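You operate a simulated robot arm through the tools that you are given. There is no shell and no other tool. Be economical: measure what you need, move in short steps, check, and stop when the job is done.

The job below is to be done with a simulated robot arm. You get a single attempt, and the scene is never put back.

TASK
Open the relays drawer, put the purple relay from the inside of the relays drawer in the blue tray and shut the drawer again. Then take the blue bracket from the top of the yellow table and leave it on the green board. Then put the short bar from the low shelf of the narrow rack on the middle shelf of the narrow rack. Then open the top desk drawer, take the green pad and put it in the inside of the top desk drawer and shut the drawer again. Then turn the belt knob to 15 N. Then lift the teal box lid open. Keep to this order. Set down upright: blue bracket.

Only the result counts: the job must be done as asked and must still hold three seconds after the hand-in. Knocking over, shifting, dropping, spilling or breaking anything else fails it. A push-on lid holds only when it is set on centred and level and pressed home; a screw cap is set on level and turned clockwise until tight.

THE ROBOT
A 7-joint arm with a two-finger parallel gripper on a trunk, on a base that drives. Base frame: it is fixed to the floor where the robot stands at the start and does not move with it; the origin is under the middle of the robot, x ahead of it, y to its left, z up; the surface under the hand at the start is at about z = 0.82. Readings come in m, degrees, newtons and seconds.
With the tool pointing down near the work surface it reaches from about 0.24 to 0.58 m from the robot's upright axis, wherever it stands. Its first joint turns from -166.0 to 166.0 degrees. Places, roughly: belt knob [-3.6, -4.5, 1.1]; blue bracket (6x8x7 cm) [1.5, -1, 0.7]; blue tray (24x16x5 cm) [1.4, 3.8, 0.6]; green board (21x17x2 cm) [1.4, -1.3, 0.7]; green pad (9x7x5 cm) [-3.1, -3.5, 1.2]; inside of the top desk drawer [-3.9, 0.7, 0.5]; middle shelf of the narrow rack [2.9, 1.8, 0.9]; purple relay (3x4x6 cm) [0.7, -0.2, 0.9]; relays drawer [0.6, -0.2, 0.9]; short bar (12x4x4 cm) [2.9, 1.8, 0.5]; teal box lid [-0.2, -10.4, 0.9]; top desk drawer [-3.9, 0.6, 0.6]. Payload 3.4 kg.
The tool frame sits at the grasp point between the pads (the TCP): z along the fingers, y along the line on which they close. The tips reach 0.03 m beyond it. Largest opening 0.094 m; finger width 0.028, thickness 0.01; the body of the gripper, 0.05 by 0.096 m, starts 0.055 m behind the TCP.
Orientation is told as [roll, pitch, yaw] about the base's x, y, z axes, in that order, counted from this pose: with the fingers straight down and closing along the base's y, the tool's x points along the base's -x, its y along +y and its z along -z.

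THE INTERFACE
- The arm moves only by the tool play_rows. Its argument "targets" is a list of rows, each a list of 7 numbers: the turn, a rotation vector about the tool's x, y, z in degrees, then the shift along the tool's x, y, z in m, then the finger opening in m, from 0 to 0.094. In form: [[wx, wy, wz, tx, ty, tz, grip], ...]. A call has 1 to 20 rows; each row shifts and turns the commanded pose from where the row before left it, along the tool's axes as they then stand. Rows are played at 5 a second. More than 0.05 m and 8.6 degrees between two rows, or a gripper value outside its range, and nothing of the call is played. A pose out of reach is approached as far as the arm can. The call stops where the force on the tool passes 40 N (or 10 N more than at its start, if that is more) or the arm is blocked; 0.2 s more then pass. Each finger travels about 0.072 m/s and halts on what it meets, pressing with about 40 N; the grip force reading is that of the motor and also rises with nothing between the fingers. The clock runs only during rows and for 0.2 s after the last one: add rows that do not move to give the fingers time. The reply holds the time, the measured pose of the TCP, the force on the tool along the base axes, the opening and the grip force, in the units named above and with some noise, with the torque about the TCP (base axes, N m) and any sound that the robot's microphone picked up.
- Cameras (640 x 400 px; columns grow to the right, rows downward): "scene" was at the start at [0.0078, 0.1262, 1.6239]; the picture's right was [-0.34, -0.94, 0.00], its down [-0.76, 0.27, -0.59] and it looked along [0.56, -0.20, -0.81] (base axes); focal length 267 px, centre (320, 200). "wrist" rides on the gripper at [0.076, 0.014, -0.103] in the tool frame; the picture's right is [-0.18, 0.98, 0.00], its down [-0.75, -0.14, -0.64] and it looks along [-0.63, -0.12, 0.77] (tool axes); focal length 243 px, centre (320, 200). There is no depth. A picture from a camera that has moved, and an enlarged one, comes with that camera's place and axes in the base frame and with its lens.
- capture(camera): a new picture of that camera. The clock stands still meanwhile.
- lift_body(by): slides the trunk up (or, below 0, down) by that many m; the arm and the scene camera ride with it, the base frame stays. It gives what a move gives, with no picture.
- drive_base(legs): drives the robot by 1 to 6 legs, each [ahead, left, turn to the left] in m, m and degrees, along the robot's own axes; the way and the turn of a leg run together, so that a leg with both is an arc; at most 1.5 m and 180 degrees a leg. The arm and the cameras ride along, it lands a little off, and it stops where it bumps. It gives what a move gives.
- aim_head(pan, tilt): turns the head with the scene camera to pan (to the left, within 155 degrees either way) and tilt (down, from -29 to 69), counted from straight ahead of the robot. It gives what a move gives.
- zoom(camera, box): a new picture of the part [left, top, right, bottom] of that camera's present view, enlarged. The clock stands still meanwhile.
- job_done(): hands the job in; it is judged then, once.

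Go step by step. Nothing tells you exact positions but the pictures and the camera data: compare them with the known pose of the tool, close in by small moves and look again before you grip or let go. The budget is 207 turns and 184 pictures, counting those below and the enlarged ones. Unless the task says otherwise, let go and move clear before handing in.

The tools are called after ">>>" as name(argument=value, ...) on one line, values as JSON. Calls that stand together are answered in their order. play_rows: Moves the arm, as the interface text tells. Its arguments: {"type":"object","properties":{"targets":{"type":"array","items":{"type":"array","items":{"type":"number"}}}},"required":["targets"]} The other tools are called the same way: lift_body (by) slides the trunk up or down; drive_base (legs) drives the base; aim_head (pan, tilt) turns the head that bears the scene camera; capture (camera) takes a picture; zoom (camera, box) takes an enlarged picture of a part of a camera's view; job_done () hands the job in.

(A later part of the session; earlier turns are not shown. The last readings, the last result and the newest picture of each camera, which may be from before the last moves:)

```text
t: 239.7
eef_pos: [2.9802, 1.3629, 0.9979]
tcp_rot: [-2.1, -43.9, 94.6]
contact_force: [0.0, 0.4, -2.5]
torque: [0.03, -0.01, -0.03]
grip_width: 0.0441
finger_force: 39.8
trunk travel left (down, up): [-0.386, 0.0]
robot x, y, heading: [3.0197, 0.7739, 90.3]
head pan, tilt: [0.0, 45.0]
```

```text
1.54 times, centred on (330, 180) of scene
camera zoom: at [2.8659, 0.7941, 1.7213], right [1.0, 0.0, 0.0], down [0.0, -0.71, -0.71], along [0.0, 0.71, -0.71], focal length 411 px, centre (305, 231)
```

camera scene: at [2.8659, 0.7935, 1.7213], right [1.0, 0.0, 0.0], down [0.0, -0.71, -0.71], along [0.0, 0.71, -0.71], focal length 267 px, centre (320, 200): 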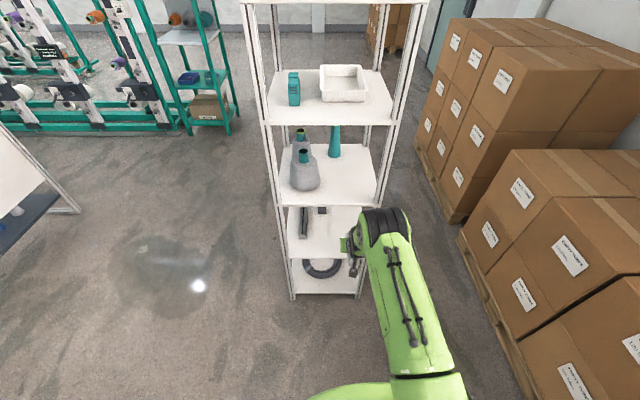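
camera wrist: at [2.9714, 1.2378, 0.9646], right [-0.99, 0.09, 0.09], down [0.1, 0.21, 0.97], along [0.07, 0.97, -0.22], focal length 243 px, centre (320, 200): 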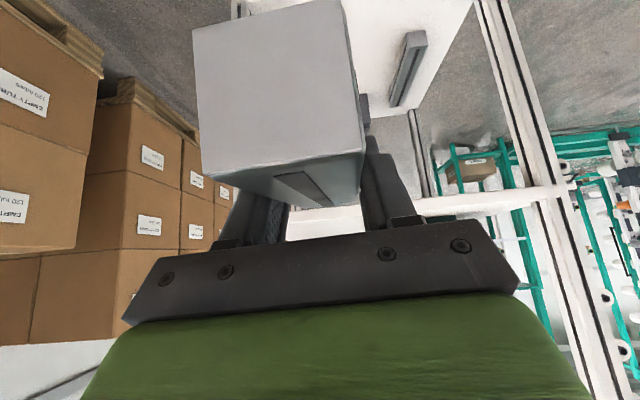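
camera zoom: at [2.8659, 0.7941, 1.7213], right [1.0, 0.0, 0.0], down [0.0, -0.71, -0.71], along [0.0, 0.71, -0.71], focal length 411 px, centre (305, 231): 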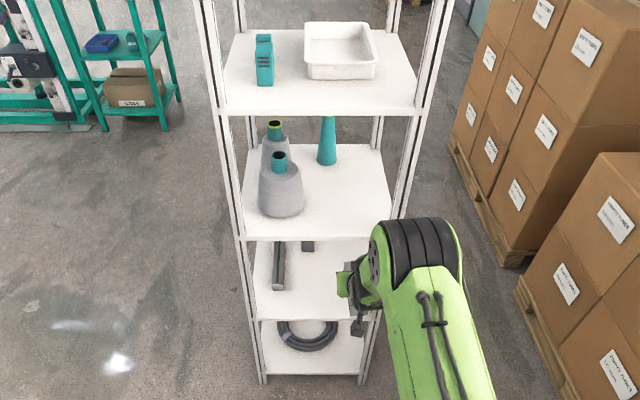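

The elbow sits ~0.28 m above the TCP, close to the next shelf; extending the arm lowers it, so I extend by 9 cm and will place the bar near the shelf's front.

>>> play_rows(targets=[[0, 0, 0, -0.025, 0, 0.038, 0.0], [0, 0, 0, -0.025, 0, 0.038, 0.0], [0, 0, 0, 0, 0, 0, 0.0]])

>>> drive_base(legs=[[0.1, 0, 0]])

>>> aim_head(pan=10, tilt=45)

>>> capture(camera="scene")

>>> capture(camera="wrist")

```text
t: 240.5
eef_pos: [2.9748, 1.4506, 0.9788]
tcp_rot: [-2.1, -44.0, 94.6]
contact_force: [-0.4, -0.2, -1.9]
torque: [0.03, 0.01, -0.01]
grip_width: 0.044
finger_force: 40.0
trunk travel left (down, up): [-0.386, 0.0]
robot x, y, heading: [3.0185, 0.7731, 90.1]
head pan, tilt: [0.0, 45.0]
```

```text
t: 241.7
eef_pos: [2.9744, 1.5523, 0.979]
tcp_rot: [-2.1, -43.9, 94.6]
contact_force: [0.3, 0.3, -2.4]
torque: [0.01, 0.01, 0.04]
grip_width: 0.0438
finger_force: 40.2
trunk travel left (down, up): [-0.386, 0.0]
robot x, y, heading: [3.0211, 0.8735, 90.2]
head pan, tilt: [0.0, 45.0]
```

```text
t: 242.4
eef_pos: [2.9748, 1.5512, 0.9791]
tcp_rot: [-2.1, -44.0, 94.5]
contact_force: [0.4, 0.1, -1.6]
torque: [0.0, 0.02, -0.02]
grip_width: 0.0438
finger_force: 40.1
trunk travel left (down, up): [-0.386, 0.0]
robot x, y, heading: [3.0173, 0.8743, 90.1]
head pan, tilt: [10.0, 45.0]
```

```text
81 pictures are left
camera scene: at [2.8518, 0.8926, 1.7213], right [0.98, 0.17, 0.0], down [0.12, -0.7, -0.71], along [-0.12, 0.7, -0.71], focal length 267 px, centre (320, 200)
```

scene: 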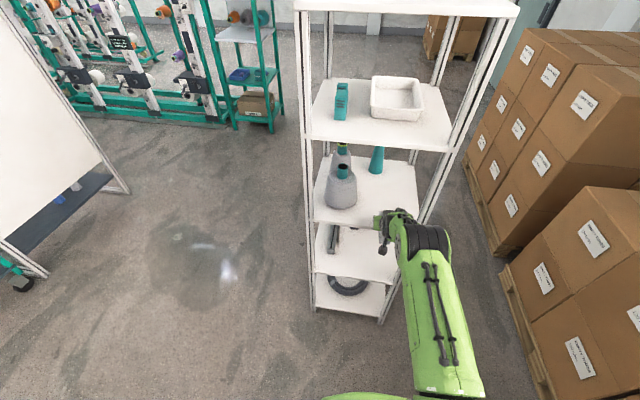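

```text
80 pictures are left
camera wrist: at [2.9658, 1.4234, 1.0005], right [-0.99, 0.08, 0.1], down [0.11, 0.1, 0.99], along [0.07, 0.99, -0.11], focal length 243 px, centre (320, 200)
```

wrist: 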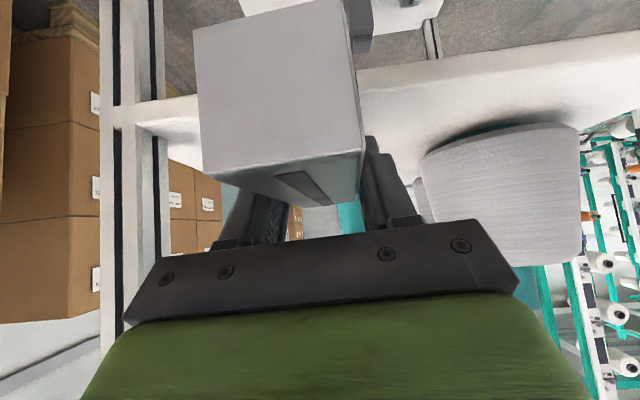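

Good clearance (~2.5 cm above shelf, elbow outside the rack). I drive 0.15 m in.

>>> drive_base(legs=[[0.15, 0, 0]])

>>> capture(camera="scene")

>>> capture(camera="wrist")

```text
t: 243.8
eef_pos: [2.9743, 1.7013, 0.9791]
tcp_rot: [-2.1, -44.0, 94.5]
contact_force: [0.0, 0.0, -2.1]
torque: [-0.02, -0.04, -0.01]
grip_width: 0.0435
finger_force: 40.0
trunk travel left (down, up): [-0.386, 0.0]
robot x, y, heading: [3.0158, 1.0216, 90.0]
head pan, tilt: [10.0, 45.0]
```

```text
79 pictures are left
camera scene: at [2.8514, 1.0439, 1.7213], right [0.98, 0.18, 0.0], down [0.12, -0.7, -0.71], along [-0.12, 0.7, -0.71], focal length 267 px, centre (320, 200)
```

scene: 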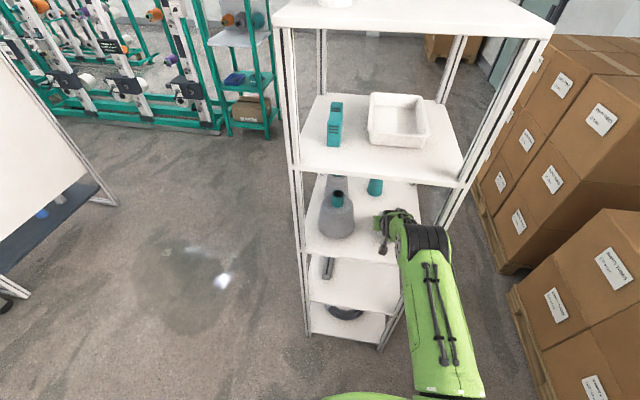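

```text
78 pictures are left
camera wrist: at [2.9656, 1.5742, 1.0002], right [-0.99, 0.08, 0.1], down [0.11, 0.1, 0.99], along [0.07, 0.99, -0.11], focal length 243 px, centre (320, 200)
```

wrist: 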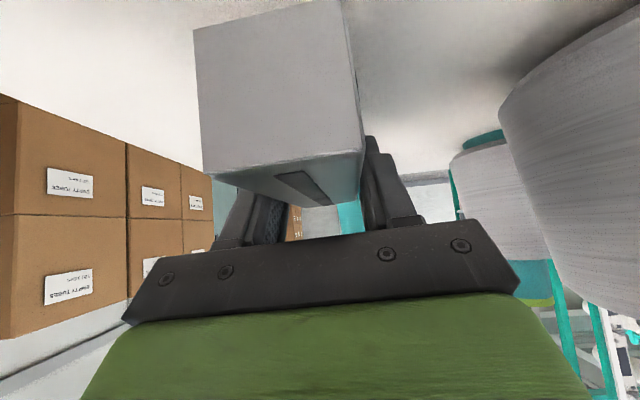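

>>> play_rows(targets=[[0, 0, 0, 0.0083, 0, 0.0086, 0.0], [0, 0, 0, 0.0042, 0, 0.0043, 0.0], [0, 0, 0, 0.0028, 0, 0.0029, 0.0], [0, 0, 0, 0, 0, 0, 0.0]])

>>> capture(camera="wrist")

```text
t: 244.8
eef_pos: [2.9749, 1.7006, 0.9573]
tcp_rot: [-2.2, -44.0, 94.5]
contact_force: [1.0, 0.4, -2.4]
torque: [0.0, 0.03, 0.02]
grip_width: 0.0439
finger_force: 40.5
trunk travel left (down, up): [-0.386, 0.0]
robot x, y, heading: [3.0172, 1.0273, 90.1]
head pan, tilt: [10.0, 45.0]
```

```text
77 pictures are left
camera wrist: at [2.9662, 1.5734, 0.9786], right [-0.99, 0.08, 0.1], down [0.11, 0.1, 0.99], along [0.07, 0.99, -0.11], focal length 243 px, centre (320, 200)
```

wrist: 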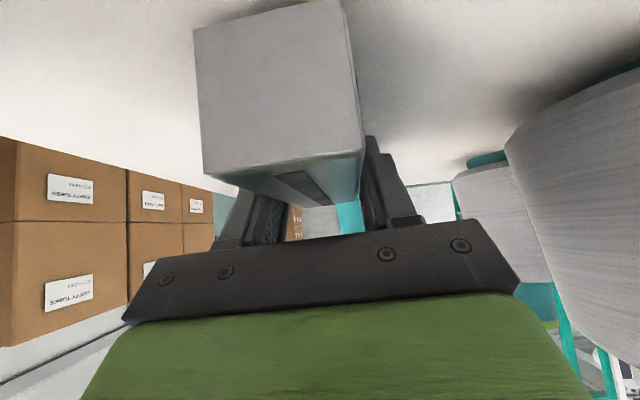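

>>> play_rows(targets=[[0, 0, 0, 0.0028, 0, 0.0029, 0.0], [0, 0, 0, 0.0028, 0, 0.0029, 0.0], [0, 0, 0, 0, 0, 0, 0.0]])

```text
t: 245.6
eef_pos: [2.975, 1.7018, 0.9532]
tcp_rot: [-2.0, -44.5, 94.5]
contact_force: [0.5, 1.4, 20.4]
torque: [-0.42, 0.38, 0.1]
grip_width: 0.0439
finger_force: 39.8
trunk travel left (down, up): [-0.386, 0.0]
robot x, y, heading: [3.0188, 1.0237, 90.0]
head pan, tilt: [10.0, 45.0]
```

Contact. I ease 2 mm, release, and withdraw along the finger axis.

>>> play_rows(targets=[[0, 0, 0, -0.0014, 0, -0.0014, 0.0], [0, 0, 0, 0, 0, 0, 0.05], [0, 0, 0, 0, 0, 0, 0.06], [0, 0, 0, 0, 0, 0, 0.06], [0, 0, 0, 0, 0, -0.03, 0.06], [0, 0, 0, 0, 0, -0.03, 0.06], [0, 0, 0, 0, 0, -0.02, 0.06], [0, 0, 0, 0, 0, 0, 0.06]])

>>> capture(camera="wrist")

```text
t: 247.4
eef_pos: [2.9773, 1.6463, 1.0096]
tcp_rot: [-2.0, -44.1, 94.6]
contact_force: [-0.2, 0.5, 0.0]
torque: [0.03, 0.0, 0.0]
grip_width: 0.0602
finger_force: 0.0
trunk travel left (down, up): [-0.386, 0.0]
robot x, y, heading: [3.0212, 1.0249, 90.2]
head pan, tilt: [10.0, 45.0]
```

```text
76 pictures are left
camera wrist: at [2.9685, 1.5174, 1.0309], right [-0.99, 0.08, 0.1], down [0.11, 0.1, 0.99], along [0.07, 0.99, -0.11], focal length 243 px, centre (320, 200)
```

wrist: 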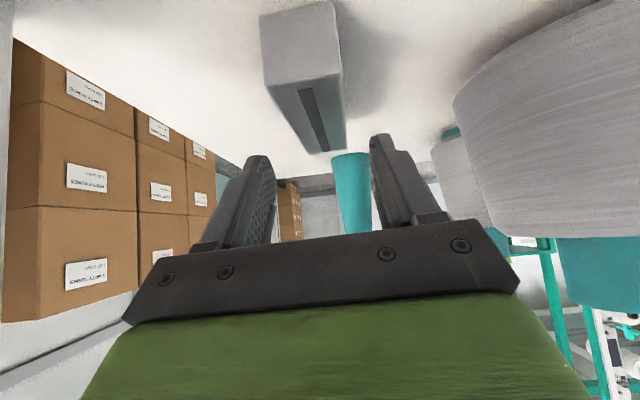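

The short bar is on the middle shelf. I back out, straighten and retract the arm.

>>> drive_base(legs=[[-0.4, 0, 0]])

>>> play_rows(targets=[[0, 8, 0, 0, 0, 0, 0.06], [0, 8, 0, 0, 0, 0, 0.06], [0, 8, 0, 0, 0, 0, 0.06], [0, 8, 0, 0, 0, 0, 0.06], [0, 8, 0, 0, 0, 0, 0.06], [0, 4, 4, 0, 0, 0, 0.06], [0, 0, 0, 0.04, 0, 0, 0.06], [0, 0, 0, 0.04, 0, 0, 0.06], [0, 0, 0, 0.04, 0, 0, 0.06], [0, 0, 0, 0.04, 0, -0.01, 0.06], [0, 0, 0, 0.04, 0, -0.01, 0.06], [0, 0, 0, 0.02, 0, -0.01, 0.06], [0, 0, 0, 0, 0, 0, 0.06]])

>>> capture(camera="scene")

```text
t: 249.9
eef_pos: [2.9781, 1.2456, 1.0102]
tcp_rot: [-2.1, -44.0, 94.6]
contact_force: [-0.8, 0.1, 0.6]
torque: [-0.06, -0.04, -0.02]
grip_width: 0.06
finger_force: 0.0
trunk travel left (down, up): [-0.386, 0.0]
robot x, y, heading: [3.0196, 0.6223, 89.9]
head pan, tilt: [10.0, 45.0]
```

```text
t: 252.7
eef_pos: [2.9757, 1.002, 1.043]
tcp_rot: [-1.2, -0.1, 89.2]
contact_force: [0.4, -0.5, 0.0]
torque: [-0.01, 0.02, 0.0]
grip_width: 0.0599
finger_force: 0.1
out of reach, approached as far as the arm can: row 5, 6
trunk travel left (down, up): [-0.386, 0.0]
robot x, y, heading: [3.0173, 0.621, 90.4]
head pan, tilt: [10.0, 45.0]
```

```text
75 pictures are left
camera scene: at [2.8523, 0.6418, 1.7213], right [0.98, 0.18, 0.0], down [0.12, -0.7, -0.71], along [-0.12, 0.7, -0.71], focal length 267 px, centre (320, 200)
```

scene: 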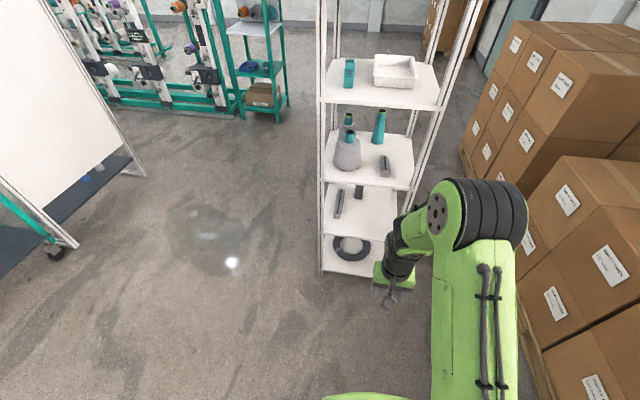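

Now the long drive to the desk area via the aisle at y≈2.85.

>>> drive_base(legs=[[0, 1.0, 0], [1.5, 0, 0], [0.68, 0, 0], [0, 1.5, 0], [0, 0.85, 0], [0, 0, 90]])

>>> aim_head(pan=25, tilt=25)

>>> capture(camera="scene")

```text
t: 283.1
eef_pos: [-0.7091, 2.7517, 1.0426]
tcp_rot: [-1.4, -0.1, 177.9]
contact_force: [0.1, 0.3, 0.4]
torque: [-0.03, 0.01, 0.05]
grip_width: 0.0601
finger_force: 0.2
trunk travel left (down, up): [-0.386, 0.0]
robot x, y, heading: [-0.3277, 2.788, 178.9]
head pan, tilt: [10.0, 45.0]
```

```text
t: 283.9
eef_pos: [-0.7095, 2.7537, 1.0428]
tcp_rot: [-1.3, -0.1, 178.0]
contact_force: [0.1, -0.3, 0.4]
torque: [0.01, 0.0, 0.01]
grip_width: 0.0597
finger_force: 0.1
trunk travel left (down, up): [-0.386, 0.0]
robot x, y, heading: [-0.3272, 2.7895, 179.0]
head pan, tilt: [25.0, 25.0]
```

```text
74 pictures are left
camera scene: at [-0.3583, 2.5972, 1.7518], right [-0.41, 0.91, 0.0], down [0.39, 0.17, -0.91], along [-0.83, -0.37, -0.42], focal length 267 px, centre (320, 200)
```

scene: 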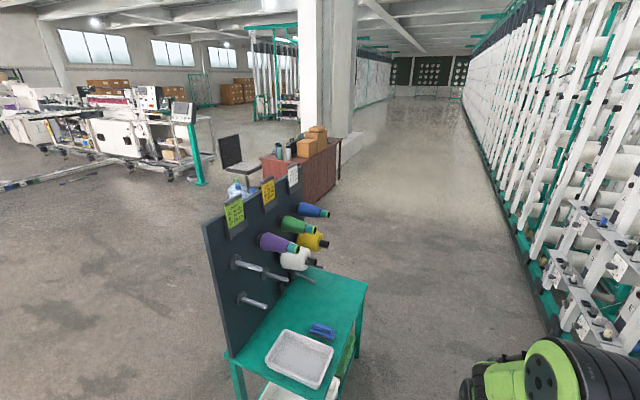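

The desk lies beyond the board table; its drawers should face -y (chair side). I drive back down the lane and west for a look.

>>> drive_base(legs=[[0, 1.5, 0.5], [0, 1.5, 0.5], [0.9, 0, 0]])

>>> aim_head(pan=-10, tilt=20)

>>> capture(camera="scene")

>>> aim_head(pan=45, tilt=15)

>>> capture(camera="scene")

```text
t: 302.5
eef_pos: [-1.6554, -0.1991, 1.0424]
tcp_rot: [-1.4, -0.1, 178.2]
contact_force: [0.7, 0.5, 0.2]
torque: [-0.03, -0.01, 0.0]
grip_width: 0.0601
finger_force: 0.0
trunk travel left (down, up): [-0.386, 0.0]
robot x, y, heading: [-1.2748, -0.1616, 179.3]
head pan, tilt: [25.0, 25.0]
```

```text
t: 303.5
eef_pos: [-1.6554, -0.1988, 1.042]
tcp_rot: [-1.4, -0.1, 178.2]
contact_force: [0.8, -0.5, -0.1]
torque: [0.0, 0.0, -0.03]
grip_width: 0.06
finger_force: 0.0
trunk travel left (down, up): [-0.386, 0.0]
robot x, y, heading: [-1.2784, -0.1634, 179.2]
head pan, tilt: [-10.0, 20.0]
```

```text
73 pictures are left
camera scene: at [-1.3109, -0.2969, 1.76], right [0.19, 0.98, 0.0], down [0.34, -0.06, -0.94], along [-0.92, 0.18, -0.34], focal length 267 px, centre (320, 200)
```

scene: 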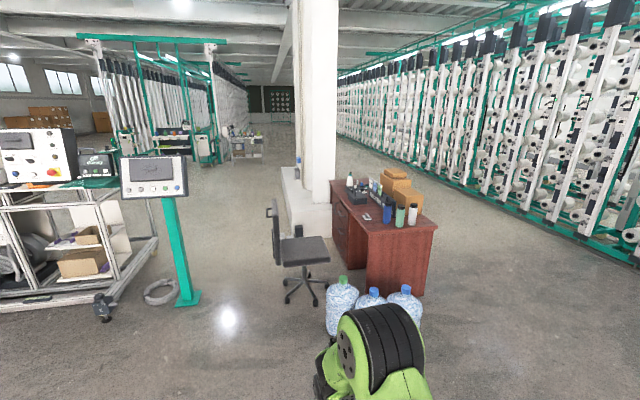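

```text
t: 304.8
eef_pos: [-1.655, -0.199, 1.043]
tcp_rot: [-1.4, -0.1, 178.2]
contact_force: [0.5, 0.2, -0.4]
torque: [-0.04, 0.0, -0.01]
grip_width: 0.0603
finger_force: 0.0
trunk travel left (down, up): [-0.386, 0.0]
robot x, y, heading: [-1.2759, -0.1566, 179.3]
head pan, tilt: [45.0, 15.0]
```

```text
72 pictures are left
camera scene: at [-1.2863, -0.3792, 1.7681], right [-0.7, 0.72, 0.0], down [0.19, 0.18, -0.97], along [-0.69, -0.67, -0.26], focal length 267 px, centre (320, 200)
```

scene: 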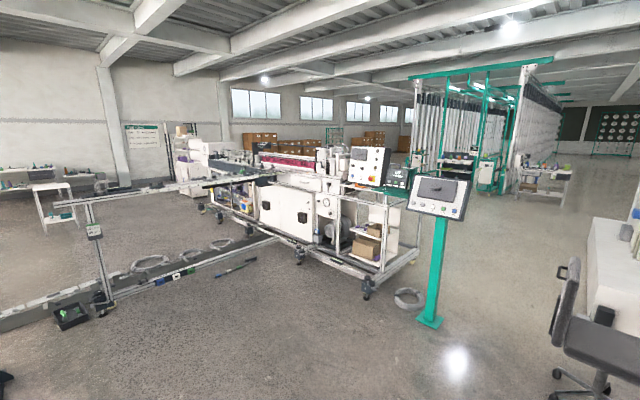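

>>> aim_head(pan=-5, tilt=30)

>>> zoom(camera="scene", box=[220, 60, 440, 220])

>>> capture(camera="scene")

```text
t: 306.0
eef_pos: [-1.6562, -0.199, 1.0421]
tcp_rot: [-1.4, -0.1, 178.2]
contact_force: [0.5, 0.5, -0.5]
torque: [0.0, -0.02, -0.02]
grip_width: 0.0604
finger_force: 0.0
trunk travel left (down, up): [-0.386, 0.0]
robot x, y, heading: [-1.2779, -0.1598, 179.1]
head pan, tilt: [-5.0, 30.0]
```

```text
2.50 times, centred on (330, 140) of scene
camera zoom: at [-1.3093, -0.3052, 1.7439], right [0.1, 0.99, 0.0], down [0.5, -0.05, -0.87], along [-0.86, 0.09, -0.5], focal length 667 px, centre (295, 350)
```

zoom: 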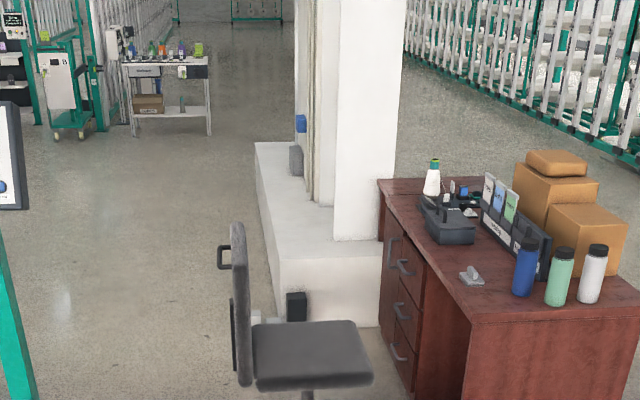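

```text
70 pictures are left
camera scene: at [-1.3093, -0.3052, 1.7439], right [0.1, 0.99, 0.0], down [0.5, -0.05, -0.87], along [-0.86, 0.09, -0.5], focal length 267 px, centre (320, 200)
```

scene: 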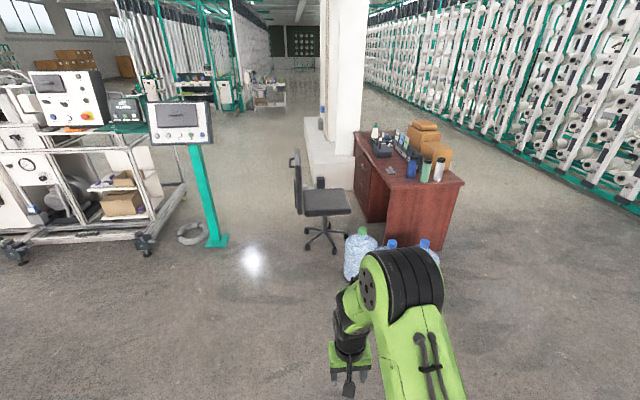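

The desk front is at y≈0.48; top drawer handle ≈(-3.98, 0.46, 0.59). The chair occupies (-3.5, 0) ±0.28, the console post (-3.57, -1.12). I pass between them at y≈-0.68 and turn toward the desk.

>>> drive_base(legs=[[0, 0.52, 0.9], [1.5, 0, 0]])

>>> aim_head(pan=0, tilt=35)

>>> capture(camera="scene")

```text
t: 316.0
eef_pos: [-3.1546, -0.7114, 1.0425]
tcp_rot: [-1.2, -0.1, 178.4]
contact_force: [0.7, -0.3, 0.1]
torque: [0.01, -0.02, 0.0]
grip_width: 0.0599
finger_force: 0.1
trunk travel left (down, up): [-0.386, 0.0]
robot x, y, heading: [-2.7743, -0.6746, 179.3]
head pan, tilt: [-5.0, 30.0]
```

```text
t: 316.7
eef_pos: [-3.1536, -0.7112, 1.0424]
tcp_rot: [-1.2, -0.1, 178.4]
contact_force: [0.0, 0.8, -1.1]
torque: [0.01, -0.01, 0.0]
grip_width: 0.0599
finger_force: 0.1
trunk travel left (down, up): [-0.386, 0.0]
robot x, y, heading: [-2.7754, -0.6717, 179.4]
head pan, tilt: [0.0, 35.0]
```

```text
69 pictures are left
camera scene: at [-2.8059, -0.824, 1.7362], right [0.01, 1.0, 0.0], down [0.57, -0.01, -0.82], along [-0.82, 0.01, -0.57], focal length 267 px, centre (320, 200)
```

scene: 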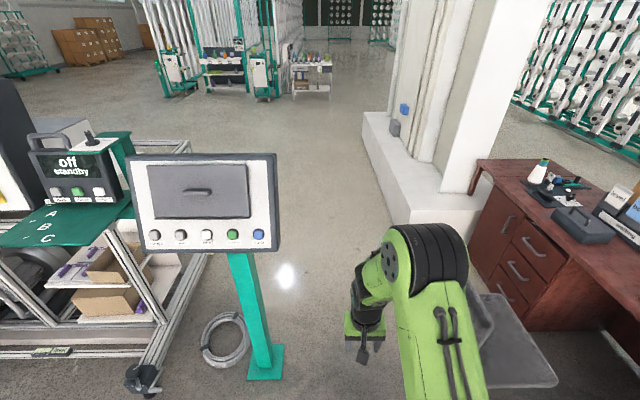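

>>> drive_base(legs=[[0.2, -0.03, 0.5], [1.1, 0, 0], [0, 0, -90]])

>>> aim_head(pan=0, tilt=45)

>>> capture(camera="scene")

```text
t: 327.3
eef_pos: [-4.1194, -0.2588, 1.0429]
tcp_rot: [-1.3, 0.0, 89.4]
contact_force: [1.3, 0.4, 0.2]
torque: [0.0, 0.0, 0.03]
grip_width: 0.0599
finger_force: 0.1
trunk travel left (down, up): [-0.386, 0.0]
robot x, y, heading: [-4.0702, -0.6335, 90.2]
head pan, tilt: [0.0, 35.0]
```

```text
t: 328.0
eef_pos: [-4.12, -0.2588, 1.043]
tcp_rot: [-1.4, -0.2, 89.4]
contact_force: [0.5, 0.2, 0.1]
torque: [0.0, 0.01, 0.0]
grip_width: 0.0602
finger_force: 0.0
trunk travel left (down, up): [-0.386, 0.0]
robot x, y, heading: [-4.0745, -0.6369, 90.2]
head pan, tilt: [0.0, 45.0]
```

```text
68 pictures are left
camera scene: at [-4.226, -0.6179, 1.7214], right [1.0, 0.01, 0.0], down [0.0, -0.71, -0.71], along [0.0, 0.71, -0.71], focal length 267 px, centre (320, 200)
```

scene: 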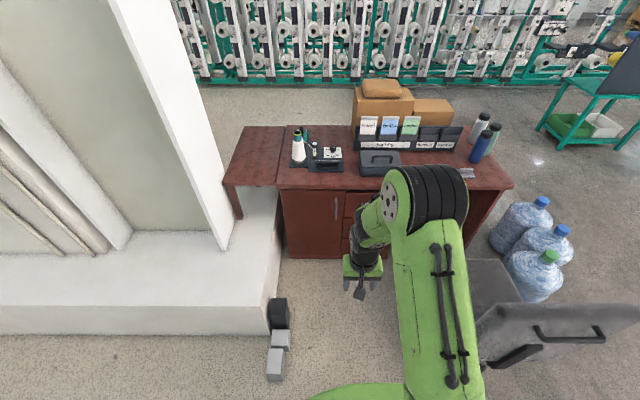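

Drawer front y≈0.49. I roll the tool 90° (closing vertical after tilt), then drive closer and lower the trunk.

>>> play_rows(targets=[[0, 0, 7.5, 0, 0, -0.01, 0.06], [0, 0, 7.5, 0, 0, -0.01, 0.06], [0, 0, 7.5, 0, 0, -0.01, 0.06], [0, 0, 7.5, 0, 0, -0.01, 0.06], [0, 0, 7.5, 0, 0, -0.01, 0.06], [0, 0, 7.5, 0, 0, -0.01, 0.06], [0, 0, 7.5, 0, 0, -0.01, 0.06], [0, 0, 7.5, 0, 0, -0.01, 0.06], [0, 0, 7.5, 0, 0, -0.01, 0.06], [0, 0, 7.5, 0, 0, -0.01, 0.06], [0, 0, 7.5, 0, 0, 0, 0.06], [0, 0, 7.5, 0, 0, 0, 0.06], [-7.5, 0, 0, 0, 0, 0, 0.06], [-7.5, 0, 0, 0, 0, 0, 0.06], [-7.5, 0, 0, 0, 0, 0, 0.06], [-7.5, 0, 0, 0, 0, 0, 0.06], [-7.5, 0, 0, 0, 0, 0, 0.06], [-7.5, 0, 0, 0, 0, 0, 0.06], [-7.5, 0, 0, 0, 0, 0, 0.06], [0, 0, 0, 0, 0, 0, 0.06]])

>>> lift_body(by=-0.37)

>>> drive_base(legs=[[0.4, 0, 0]])

>>> capture(camera="scene")

>>> capture(camera="wrist")

```text
t: 332.2
eef_pos: [-4.128, -0.2376, 1.1497]
tcp_rot: [45.6, -1.0, -0.7]
contact_force: [-0.4, 0.4, -0.7]
torque: [-0.01, 0.01, 0.02]
grip_width: 0.06
finger_force: 0.1
out of reach, approached as far as the arm can: row 18, 19
trunk travel left (down, up): [-0.386, 0.0]
robot x, y, heading: [-4.0742, -0.6371, 90.3]
head pan, tilt: [0.0, 45.0]
```

```text
t: 335.8
eef_pos: [-4.1287, -0.2382, 0.7793]
tcp_rot: [45.5, -1.0, -0.6]
contact_force: [0.6, 0.0, 0.2]
torque: [0.0, 0.0, 0.0]
grip_width: 0.06
finger_force: 0.0
trunk travel left (down, up): [-0.016, 0.37]
robot x, y, heading: [-4.0705, -0.6407, 90.5]
head pan, tilt: [0.0, 45.0]
```

```text
t: 338.3
eef_pos: [-4.131, 0.1637, 0.7781]
tcp_rot: [45.5, -0.9, -0.8]
contact_force: [0.0, -0.2, -0.2]
torque: [-0.01, 0.01, 0.01]
grip_width: 0.06
finger_force: 0.1
trunk travel left (down, up): [-0.016, 0.37]
robot x, y, heading: [-4.0762, -0.234, 90.2]
head pan, tilt: [0.0, 45.0]
```

```text
67 pictures are left
camera scene: at [-4.2281, -0.2153, 1.3515], right [1.0, 0.0, 0.0], down [0.0, -0.71, -0.71], along [0.0, 0.71, -0.71], focal length 267 px, centre (320, 200)
```

scene: 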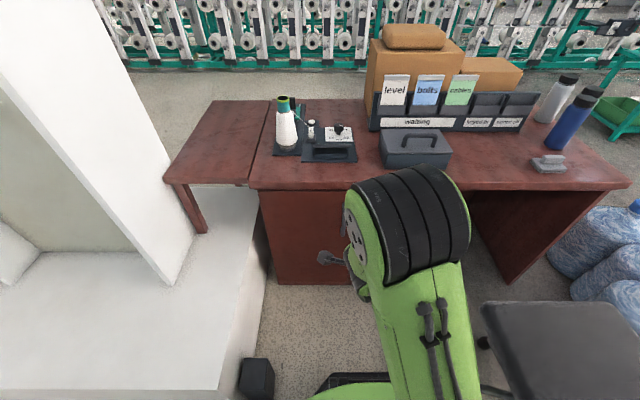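

```text
66 pictures are left
camera wrist: at [-4.209, 0.1009, 0.8605], right [0.18, 0.69, 0.7], down [0.74, -0.57, 0.36], along [0.65, 0.46, -0.61], focal length 243 px, centre (320, 200)
```

wrist: 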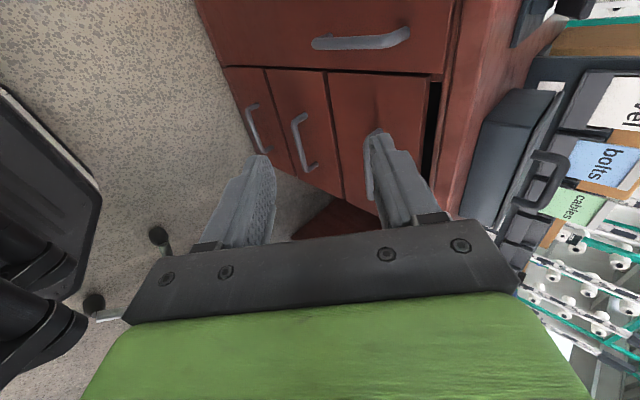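

Top drawer's handle should be near (-3.90, 0.46, 0.6). I shift the base 6 cm right and move the hand toward it.

>>> drive_base(legs=[[0, -0.06, 0]])

>>> play_rows(targets=[[0, 0, 0, -0.034, 0.001, 0.03, 0.06], [0, 0, 0, -0.034, 0.001, 0.03, 0.06], [0, 0, 0, -0.034, 0.001, 0.03, 0.06], [0, 0, 0, -0.034, 0.001, 0.03, 0.06], [-7, 0, 0, -0.03, 0, 0.02, 0.05], [-7, 0, 0, 0, 0, 0, 0.05], [-7, 0, 0, 0, 0, 0, 0.05], [0, 0, 0, 0, 0, 0, 0.05]])

>>> capture(camera="wrist")

>>> capture(camera="scene")

```text
t: 339.3
eef_pos: [-4.0693, 0.1642, 0.7799]
tcp_rot: [45.5, -0.9, -0.7]
contact_force: [0.8, 0.0, -0.7]
torque: [0.03, 0.02, 0.02]
grip_width: 0.0601
finger_force: 0.0
trunk travel left (down, up): [-0.016, 0.37]
robot x, y, heading: [-4.0153, -0.2309, 90.2]
head pan, tilt: [0.0, 45.0]
```

```text
t: 341.1
eef_pos: [-3.8994, 0.2648, 0.6871]
tcp_rot: [66.6, -0.9, -0.9]
contact_force: [-0.3, -0.7, -0.4]
torque: [0.03, -0.02, 0.01]
grip_width: 0.0504
finger_force: 0.1
trunk travel left (down, up): [-0.016, 0.37]
robot x, y, heading: [-4.0169, -0.2373, 90.2]
head pan, tilt: [0.0, 45.0]
```

```text
65 pictures are left
camera wrist: at [-3.979, 0.1762, 0.7402], right [0.18, 0.39, 0.9], down [0.74, -0.66, 0.14], along [0.65, 0.65, -0.4], focal length 243 px, centre (320, 200)
```

wrist: 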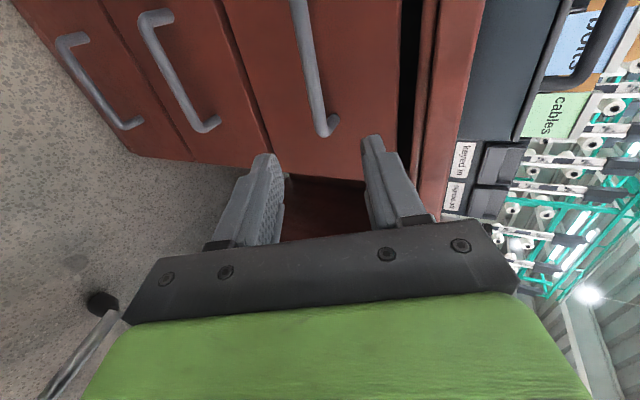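

```text
64 pictures are left
camera scene: at [-4.1675, -0.2153, 1.3516], right [1.0, 0.0, 0.0], down [0.0, -0.71, -0.71], along [0.0, 0.71, -0.71], focal length 267 px, centre (320, 200)
```

scene: 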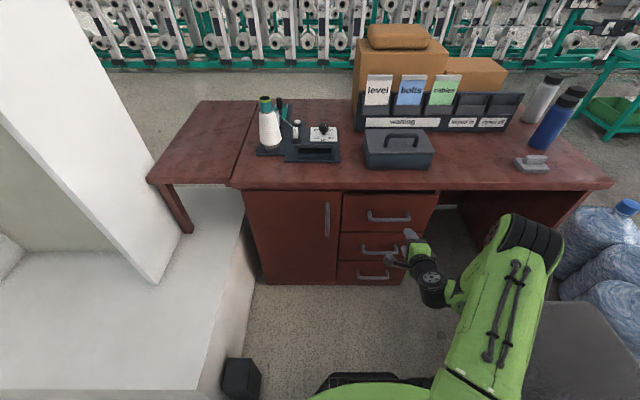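

Handle triangulated at (-3.917, 0.44, 0.607). It's straight along the tool axis; I advance 12 cm and check.

>>> play_rows(targets=[[0, 0, 0, 0.006, -0.001, 0.04, 0.05], [0, 0, 0, 0.006, -0.001, 0.04, 0.05], [0, 0, 0, 0.006, -0.001, 0.045, 0.05], [0, 0, 0, 0, 0, 0, 0.05]])

>>> capture(camera="wrist")

>>> zoom(camera="scene", box=[330, 180, 450, 290])

```text
t: 342.1
eef_pos: [-3.9164, 0.3786, 0.6346]
tcp_rot: [66.5, -0.9, -0.8]
contact_force: [0.0, 0.9, 0.0]
torque: [0.01, 0.01, 0.0]
grip_width: 0.0503
finger_force: 0.1
trunk travel left (down, up): [-0.016, 0.37]
robot x, y, heading: [-4.0121, -0.2351, 90.1]
head pan, tilt: [0.0, 45.0]
```

```text
63 pictures are left
camera wrist: at [-3.996, 0.2903, 0.6873], right [0.17, 0.39, 0.9], down [0.74, -0.66, 0.14], along [0.65, 0.65, -0.4], focal length 243 px, centre (320, 200)
```

wrist: 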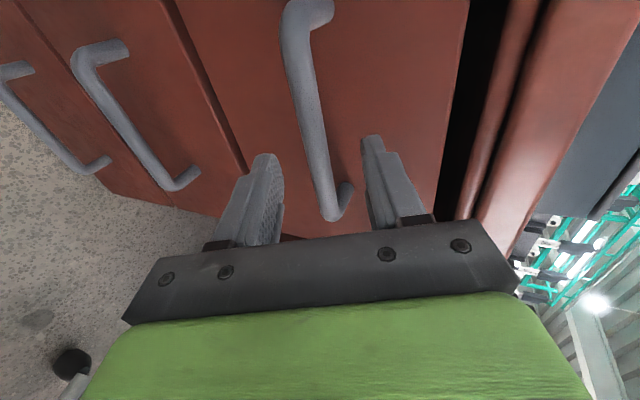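

```text
3.64 times, centred on (390, 235) of scene
camera zoom: at [-4.1678, -0.2152, 1.3516], right [1.0, 0.0, 0.0], down [0.0, -0.71, -0.71], along [0.0, 0.71, -0.71], focal length 970 px, centre (66, 73)
```

zoom: 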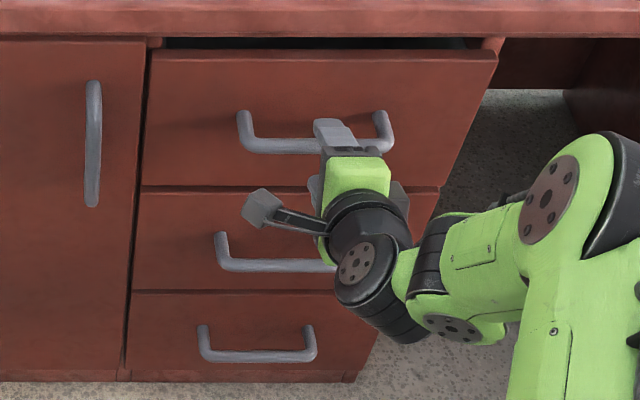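

>>> play_rows(targets=[[0, 0, 0, 0.025, 0, 0.02, 0.05], [0, 0, 0, 0, -0.001, 0.025, 0.05], [0, 0, 0, 0, 0, 0, 0.05]])

>>> capture(camera="wrist")

```text
t: 342.9
eef_pos: [-3.9415, 0.4188, 0.6145]
tcp_rot: [66.4, -1.0, -0.8]
contact_force: [0.2, -0.3, 0.0]
torque: [-0.04, 0.01, 0.01]
grip_width: 0.0499
finger_force: 0.0
trunk travel left (down, up): [-0.016, 0.37]
robot x, y, heading: [-4.0143, -0.2364, 90.4]
head pan, tilt: [0.0, 45.0]
```

```text
61 pictures are left
camera wrist: at [-4.0195, 0.331, 0.6678], right [0.17, 0.39, 0.9], down [0.74, -0.66, 0.14], along [0.65, 0.65, -0.4], focal length 243 px, centre (320, 200)
```

wrist: 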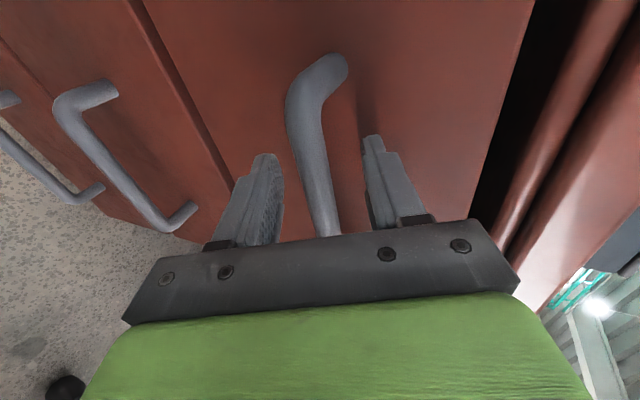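

>>> play_rows(targets=[[0, 0, 0, 0, 0, 0.008, 0.05], [0, 0, 0, 0, 0, 0, 0.03], [0, 0, 0, 0, 0, 0, 0.0], [0, 0, 0, 0, 0, 0, 0.0], [0, 0, 0, 0, 0, 0, 0.0]])

>>> capture(camera="wrist")

```text
t: 343.3
eef_pos: [-3.94, 0.424, 0.6192]
tcp_rot: [67.5, -0.8, -0.9]
contact_force: [-1.1, -26.9, 25.8]
torque: [1.39, 0.29, 0.4]
grip_width: 0.0374
finger_force: 6.7
trunk travel left (down, up): [-0.016, 0.37]
robot x, y, heading: [-4.0172, -0.2377, 90.2]
head pan, tilt: [0.0, 45.0]
stopped in row 2: the force on the tool passed its limit at 44 N (the readings are from after the stop); the commanded pose is now the measured one
```

```text
60 pictures are left
camera wrist: at [-4.0194, 0.3343, 0.6713], right [0.18, 0.38, 0.91], down [0.74, -0.66, 0.13], along [0.65, 0.65, -0.4], focal length 243 px, centre (320, 200)
```

wrist: 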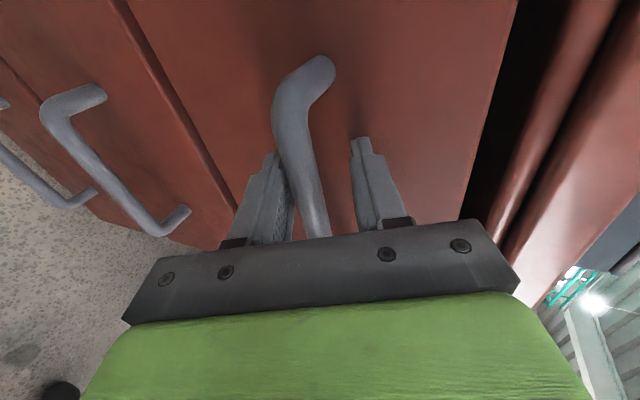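

The fingertips touched the drawer front. I back off 1.2 cm, shift slightly down, and close again.

>>> play_rows(targets=[[0, 0, 0, 0, 0, -0.006, 0.045], [0, 0, 0, 0, -0.008, -0.006, 0.045], [0, 0, 0, 0, 0, 0, 0.03], [0, 0, 0, 0, 0, 0, 0.01], [0, 0, 0, 0, 0, 0, 0.0], [0, 0, 0, 0, 0, 0, 0.0]])

>>> capture(camera="wrist")

```text
t: 344.7
eef_pos: [-3.939, 0.4108, 0.6162]
tcp_rot: [67.4, -0.8, -1.0]
contact_force: [-1.0, 3.4, 37.0]
torque: [0.25, 0.57, 0.06]
grip_width: 0.0158
finger_force: 44.8
trunk travel left (down, up): [-0.016, 0.37]
robot x, y, heading: [-4.0168, -0.2352, 90.3]
head pan, tilt: [0.0, 45.0]
```

```text
59 pictures are left
camera wrist: at [-4.0192, 0.3224, 0.6684], right [0.18, 0.37, 0.91], down [0.74, -0.66, 0.13], along [0.65, 0.65, -0.39], focal length 243 px, centre (320, 200)
```

wrist: 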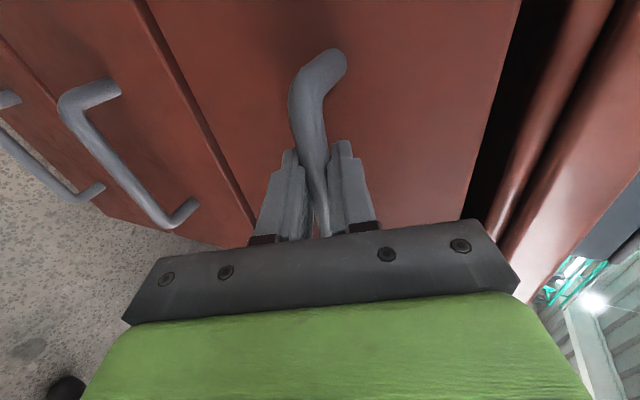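

Gripped. Relieve vertical strain and pull.

>>> play_rows(targets=[[0, 0, 0, 0, 0.007, 0, 0.0], [0, 0, 0, 0, -0.0077, -0.0185, 0.0], [0, 0, 0, 0, -0.0077, -0.0185, 0.0], [0, 0, 0, 0, 0, 0, 0.0]])

```text
t: 345.7
eef_pos: [-3.9399, 0.3712, 0.6168]
tcp_rot: [66.6, -1.0, -0.8]
contact_force: [4.7, -0.1, 18.8]
torque: [0.15, 0.84, 0.52]
grip_width: 0.0156
finger_force: 45.4
trunk travel left (down, up): [-0.016, 0.37]
robot x, y, heading: [-4.0145, -0.2333, 90.1]
head pan, tilt: [0.0, 45.0]
```

>>> play_rows(targets=[[0, 0, 0, 0, -0.003, -0.0185, 0.0], [0, 0, 0, 0, -0.0077, -0.0185, 0.0], [0, 0, 0, 0, -0.0077, -0.0185, 0.0], [0, 0, 0, 0, -0.0077, -0.0185, 0.0], [0, 0, 0, 0, -0.0077, -0.0185, 0.0], [0, 0, 0, 0, -0.0077, -0.0185, 0.0], [0, 0, 0, 0, -0.0077, -0.0185, 0.0], [0, 0, 0, 0, -0.0077, -0.0185, 0.0], [0, 0, 0, 0, 0, 0, 0.0]])

>>> capture(camera="scene")

```text
t: 347.6
eef_pos: [-3.9392, 0.2119, 0.6172]
tcp_rot: [65.6, -1.2, -1.5]
contact_force: [2.3, -1.1, -8.0]
torque: [-0.14, 0.26, -0.57]
grip_width: 0.0155
finger_force: 44.6
trunk travel left (down, up): [-0.016, 0.37]
robot x, y, heading: [-4.0154, -0.2377, 90.0]
head pan, tilt: [0.0, 45.0]
stopped in row 9: the force on the tool passed its limit at 44 N (the readings are from after the stop); the commanded pose is now the measured one
```

```text
58 pictures are left
camera scene: at [-4.1672, -0.2155, 1.3519], right [1.0, 0.0, 0.0], down [0.0, -0.71, -0.71], along [0.0, 0.71, -0.71], focal length 267 px, centre (320, 200)
```

scene: 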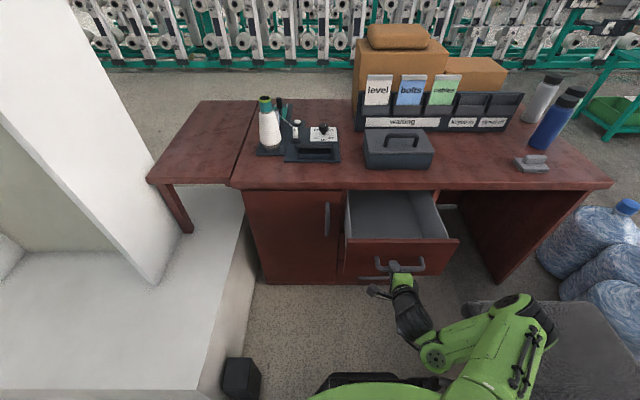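

Drawer is open 20 cm. I release, step back slightly, raise the trunk (clear of the chair back), then reverse.

>>> play_rows(targets=[[0, 0, 0, 0, 0, 0, 0.05], [0, 0, 0, 0, 0, 0, 0.05], [0, 0, 0, 0, 0, -0.02, 0.05], [0, 0, 0, 0, 0, -0.025, 0.05], [0, 0, 0, 0, 0, 0, 0.05]])

>>> lift_body(by=0.37)

>>> drive_base(legs=[[-0.4, 0.03, 0]])

>>> capture(camera="scene")

```text
t: 349.0
eef_pos: [-3.8976, 0.2041, 0.6603]
tcp_rot: [71.8, -6.4, -7.8]
contact_force: [-0.1, -0.1, -0.2]
torque: [-0.02, 0.02, 0.0]
grip_width: 0.0499
finger_force: 0.1
trunk travel left (down, up): [-0.016, 0.37]
robot x, y, heading: [-4.0166, -0.2327, 90.2]
head pan, tilt: [0.0, 45.0]
stopped in row 5: the arm was blocked; the commanded pose is now the measured one
```

```text
t: 352.6
eef_pos: [-3.8976, 0.2046, 1.0315]
tcp_rot: [71.8, -6.3, -7.8]
contact_force: [0.5, -0.3, 0.3]
torque: [0.0, -0.01, 0.01]
grip_width: 0.0499
finger_force: 0.1
trunk travel left (down, up): [-0.386, 0.0]
robot x, y, heading: [-4.0147, -0.2349, 90.3]
head pan, tilt: [0.0, 45.0]
```

```text
t: 355.1
eef_pos: [-3.9268, -0.1965, 1.0312]
tcp_rot: [71.8, -6.2, -7.9]
contact_force: [0.3, 0.1, 0.2]
torque: [-0.02, 0.0, 0.03]
grip_width: 0.0501
finger_force: 0.0
trunk travel left (down, up): [-0.386, 0.0]
robot x, y, heading: [-4.0483, -0.6338, 89.9]
head pan, tilt: [0.0, 45.0]
```

```text
57 pictures are left
camera scene: at [-4.1962, -0.6169, 1.7213], right [1.0, 0.0, 0.0], down [0.0, -0.71, -0.71], along [0.0, 0.71, -0.71], focal length 267 px, centre (320, 200)
```

scene: 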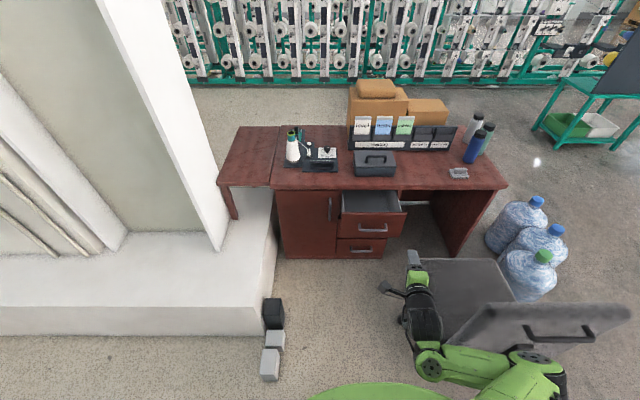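

Drawer stays open. I reset the arm posture (extend, straighten, retract) before driving to the pad.

>>> play_rows(targets=[[0, 0, 0, 0, 0.0125, 0.038, 0.05], [0, 0, 0, 0, 0.0125, 0.038, 0.05], [0, 0, 0, 0, 0.0125, 0.038, 0.05], [0, 0, 0, 0, 0.0125, 0.038, 0.05], [0, 0, 0, 0, 0.0125, 0.038, 0.05], [0, 0, 0, 0, 0.0475, -0.015, 0.05], [8, 0, 0, 0, 0, 0, 0.05], [8, 0, 0, 0, 0, 0, 0.05], [8, 0, 0, 0, 0, 0, 0.05], [8, 0, 0, 0, 0, 0, 0.05], [8, 0, 0, 0, 0, 0, 0.05], [8, 0, 0, 0, 0, 0, 0.05], [8, 0, 0, 0, 0, 0, 0.05], [8, 0, 0, 0, 0, 0, 0.05], [7.5, 0, 0, 0, 0, 0, 0.05], [0, 0, 0, 0, -0.04, 0, 0.05], [0, 0, 0, 0, -0.04, 0, 0.05], [0, 0, 0, 0, -0.04, 0, 0.05], [0, 0, 0, 0, 0, 0, 0.05]])

>>> play_rows(targets=[[0, 0, -7.5, 0, 0, 0, 0.07], [0, 0, -7.5, 0, 0, 0, 0.07], [0, 0, -7.5, 0, 0, 0, 0.07], [0, 0, -7.5, 0, 0, 0, 0.07], [0, 0, -7.5, 0, 0, 0, 0.07], [0, 0, -7.5, 0, 0, 0, 0.07], [0, 0, -7.5, 0, 0, 0, 0.07], [0, 0, -7.5, 0, 0, 0, 0.07], [0, 0, -7.5, 0, 0, 0, 0.07], [0, 0, -7.5, 0, 0, 0, 0.07], [0, 0, -7.5, 0, 0, 0, 0.07], [0, 0, -7.5, 0, 0, 0, 0.07], [0, 0, 0, 0, 0, 0, 0.07]])

>>> capture(camera="scene")

```text
t: 359.1
eef_pos: [-3.9232, -0.1415, 1.0637]
tcp_rot: [8.1, -6.3, -7.9]
contact_force: [-0.5, 0.1, 0.0]
torque: [-0.01, 0.0, 0.02]
grip_width: 0.05
finger_force: 0.0
out of reach, approached as far as the arm can: row 14, 15
trunk travel left (down, up): [-0.386, 0.0]
robot x, y, heading: [-4.0435, -0.6376, 90.2]
head pan, tilt: [0.0, 45.0]
```

```text
t: 361.9
eef_pos: [-3.924, -0.1399, 1.0646]
tcp_rot: [-6.5, -7.9, 83.1]
contact_force: [-0.3, 0.5, 0.4]
torque: [-0.03, -0.02, 0.0]
grip_width: 0.0701
finger_force: 0.2
trunk travel left (down, up): [-0.386, 0.0]
robot x, y, heading: [-4.0458, -0.6374, 90.3]
head pan, tilt: [0.0, 45.0]
```

```text
56 pictures are left
camera scene: at [-4.1962, -0.6159, 1.7213], right [1.0, 0.0, 0.0], down [0.0, -0.71, -0.71], along [0.0, 0.71, -0.71], focal length 267 px, centre (320, 200)
```

scene: 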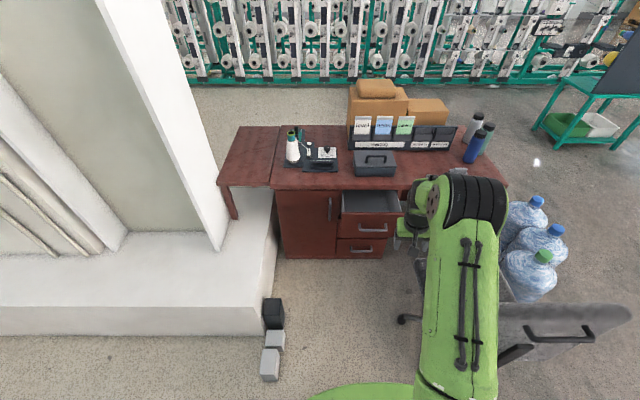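

Posture restored. I turn, pass back between chair and console, and look toward the pad's machine.

>>> drive_base(legs=[[0, 0, -90], [1.3, 0, 0], [0, -1.0, 0], [0, 0, -90]])

>>> play_rows(targets=[[3, 4, 0, 0.03, 0.02, 0, 0.08], [3.5, 4, 0, 0.03, 0.03, 0, 0.08], [0, 0, 0, 0.03, 0.03, -0.01, 0.08], [0, 0, 0, 0, 0.03, -0.01, 0.08], [0, 0, 0, 0, 0, 0, 0.08]])

>>> aim_head(pan=5, tilt=25)

>>> capture(camera="scene")

```text
t: 380.8
eef_pos: [-2.8434, -2.1172, 1.0639]
tcp_rot: [-6.5, -8.0, -95.7]
contact_force: [-0.6, -0.6, -0.2]
torque: [0.0, 0.01, -0.01]
grip_width: 0.0699
finger_force: 0.1
trunk travel left (down, up): [-0.386, 0.0]
robot x, y, heading: [-2.7314, -1.6184, -88.6]
head pan, tilt: [0.0, 45.0]
```

```text
t: 382.0
eef_pos: [-2.7237, -2.0406, 1.0557]
tcp_rot: [-12.8, -0.1, -97.3]
contact_force: [-0.2, 0.0, 0.3]
torque: [-0.03, -0.01, -0.01]
grip_width: 0.0799
finger_force: 0.1
trunk travel left (down, up): [-0.386, 0.0]
robot x, y, heading: [-2.738, -1.6195, -88.7]
head pan, tilt: [0.0, 45.0]
```

```text
t: 382.8
eef_pos: [-2.7217, -2.042, 1.0567]
tcp_rot: [-12.8, -0.2, -97.2]
contact_force: [-0.6, 0.2, 0.1]
torque: [0.01, -0.01, 0.03]
grip_width: 0.0802
finger_force: 0.2
trunk travel left (down, up): [-0.386, 0.0]
robot x, y, heading: [-2.733, -1.6196, -88.5]
head pan, tilt: [5.0, 25.0]
```

```text
55 pictures are left
camera scene: at [-2.5747, -1.6495, 1.7518], right [-0.99, -0.11, 0.0], down [-0.05, 0.42, -0.91], along [0.1, -0.9, -0.42], focal length 267 px, centre (320, 200)
```

scene: 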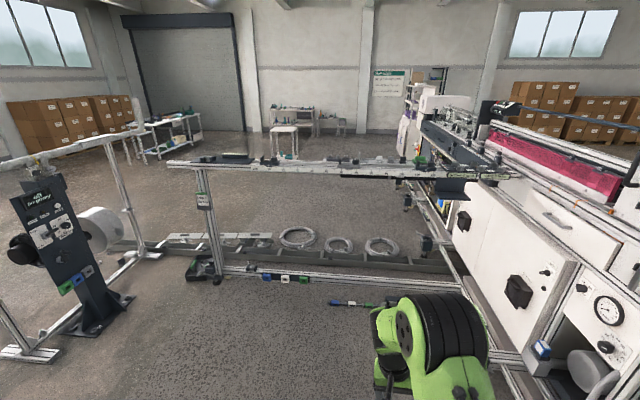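

>>> zoom(camera="scene", box=[320, 110, 520, 240])

>>> play_rows(targets=[[-6.5, 0, 0, 0, 0, 0, 0.09], [-6.3, 0, 0, 0, 0, -0.02, 0.09], [0, 0, 0, 0, 0, -0.03, 0.09], [0, 0, 0, 0, 0, -0.03, 0.09], [0, 0, 0, 0, 0, 0, 0.09]])

```text
3.08 times, centred on (420, 175) of scene
camera zoom: at [-2.5747, -1.6495, 1.7518], right [-0.99, -0.11, 0.0], down [-0.05, 0.42, -0.91], along [0.1, -0.9, -0.42], focal length 821 px, centre (12, 277)
```

zoom: 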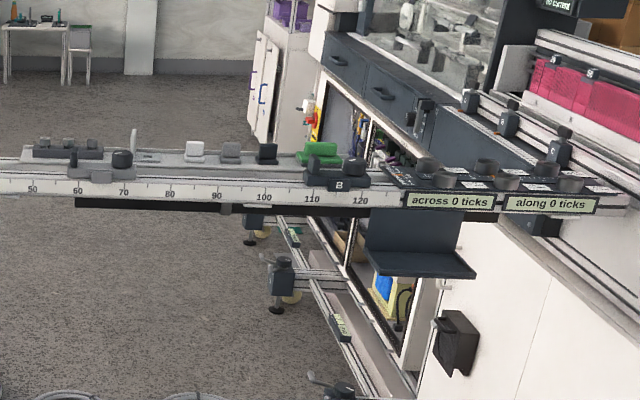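

```text
t: 384.0
eef_pos: [-2.719, -2.041, 1.1367]
tcp_rot: [0.0, 0.0, -97.0]
contact_force: [-0.6, 0.3, -0.6]
torque: [0.02, 0.0, 0.01]
grip_width: 0.0901
finger_force: 0.1
trunk travel left (down, up): [-0.386, 0.0]
robot x, y, heading: [-2.7347, -1.6224, -88.8]
head pan, tilt: [5.0, 25.0]
```

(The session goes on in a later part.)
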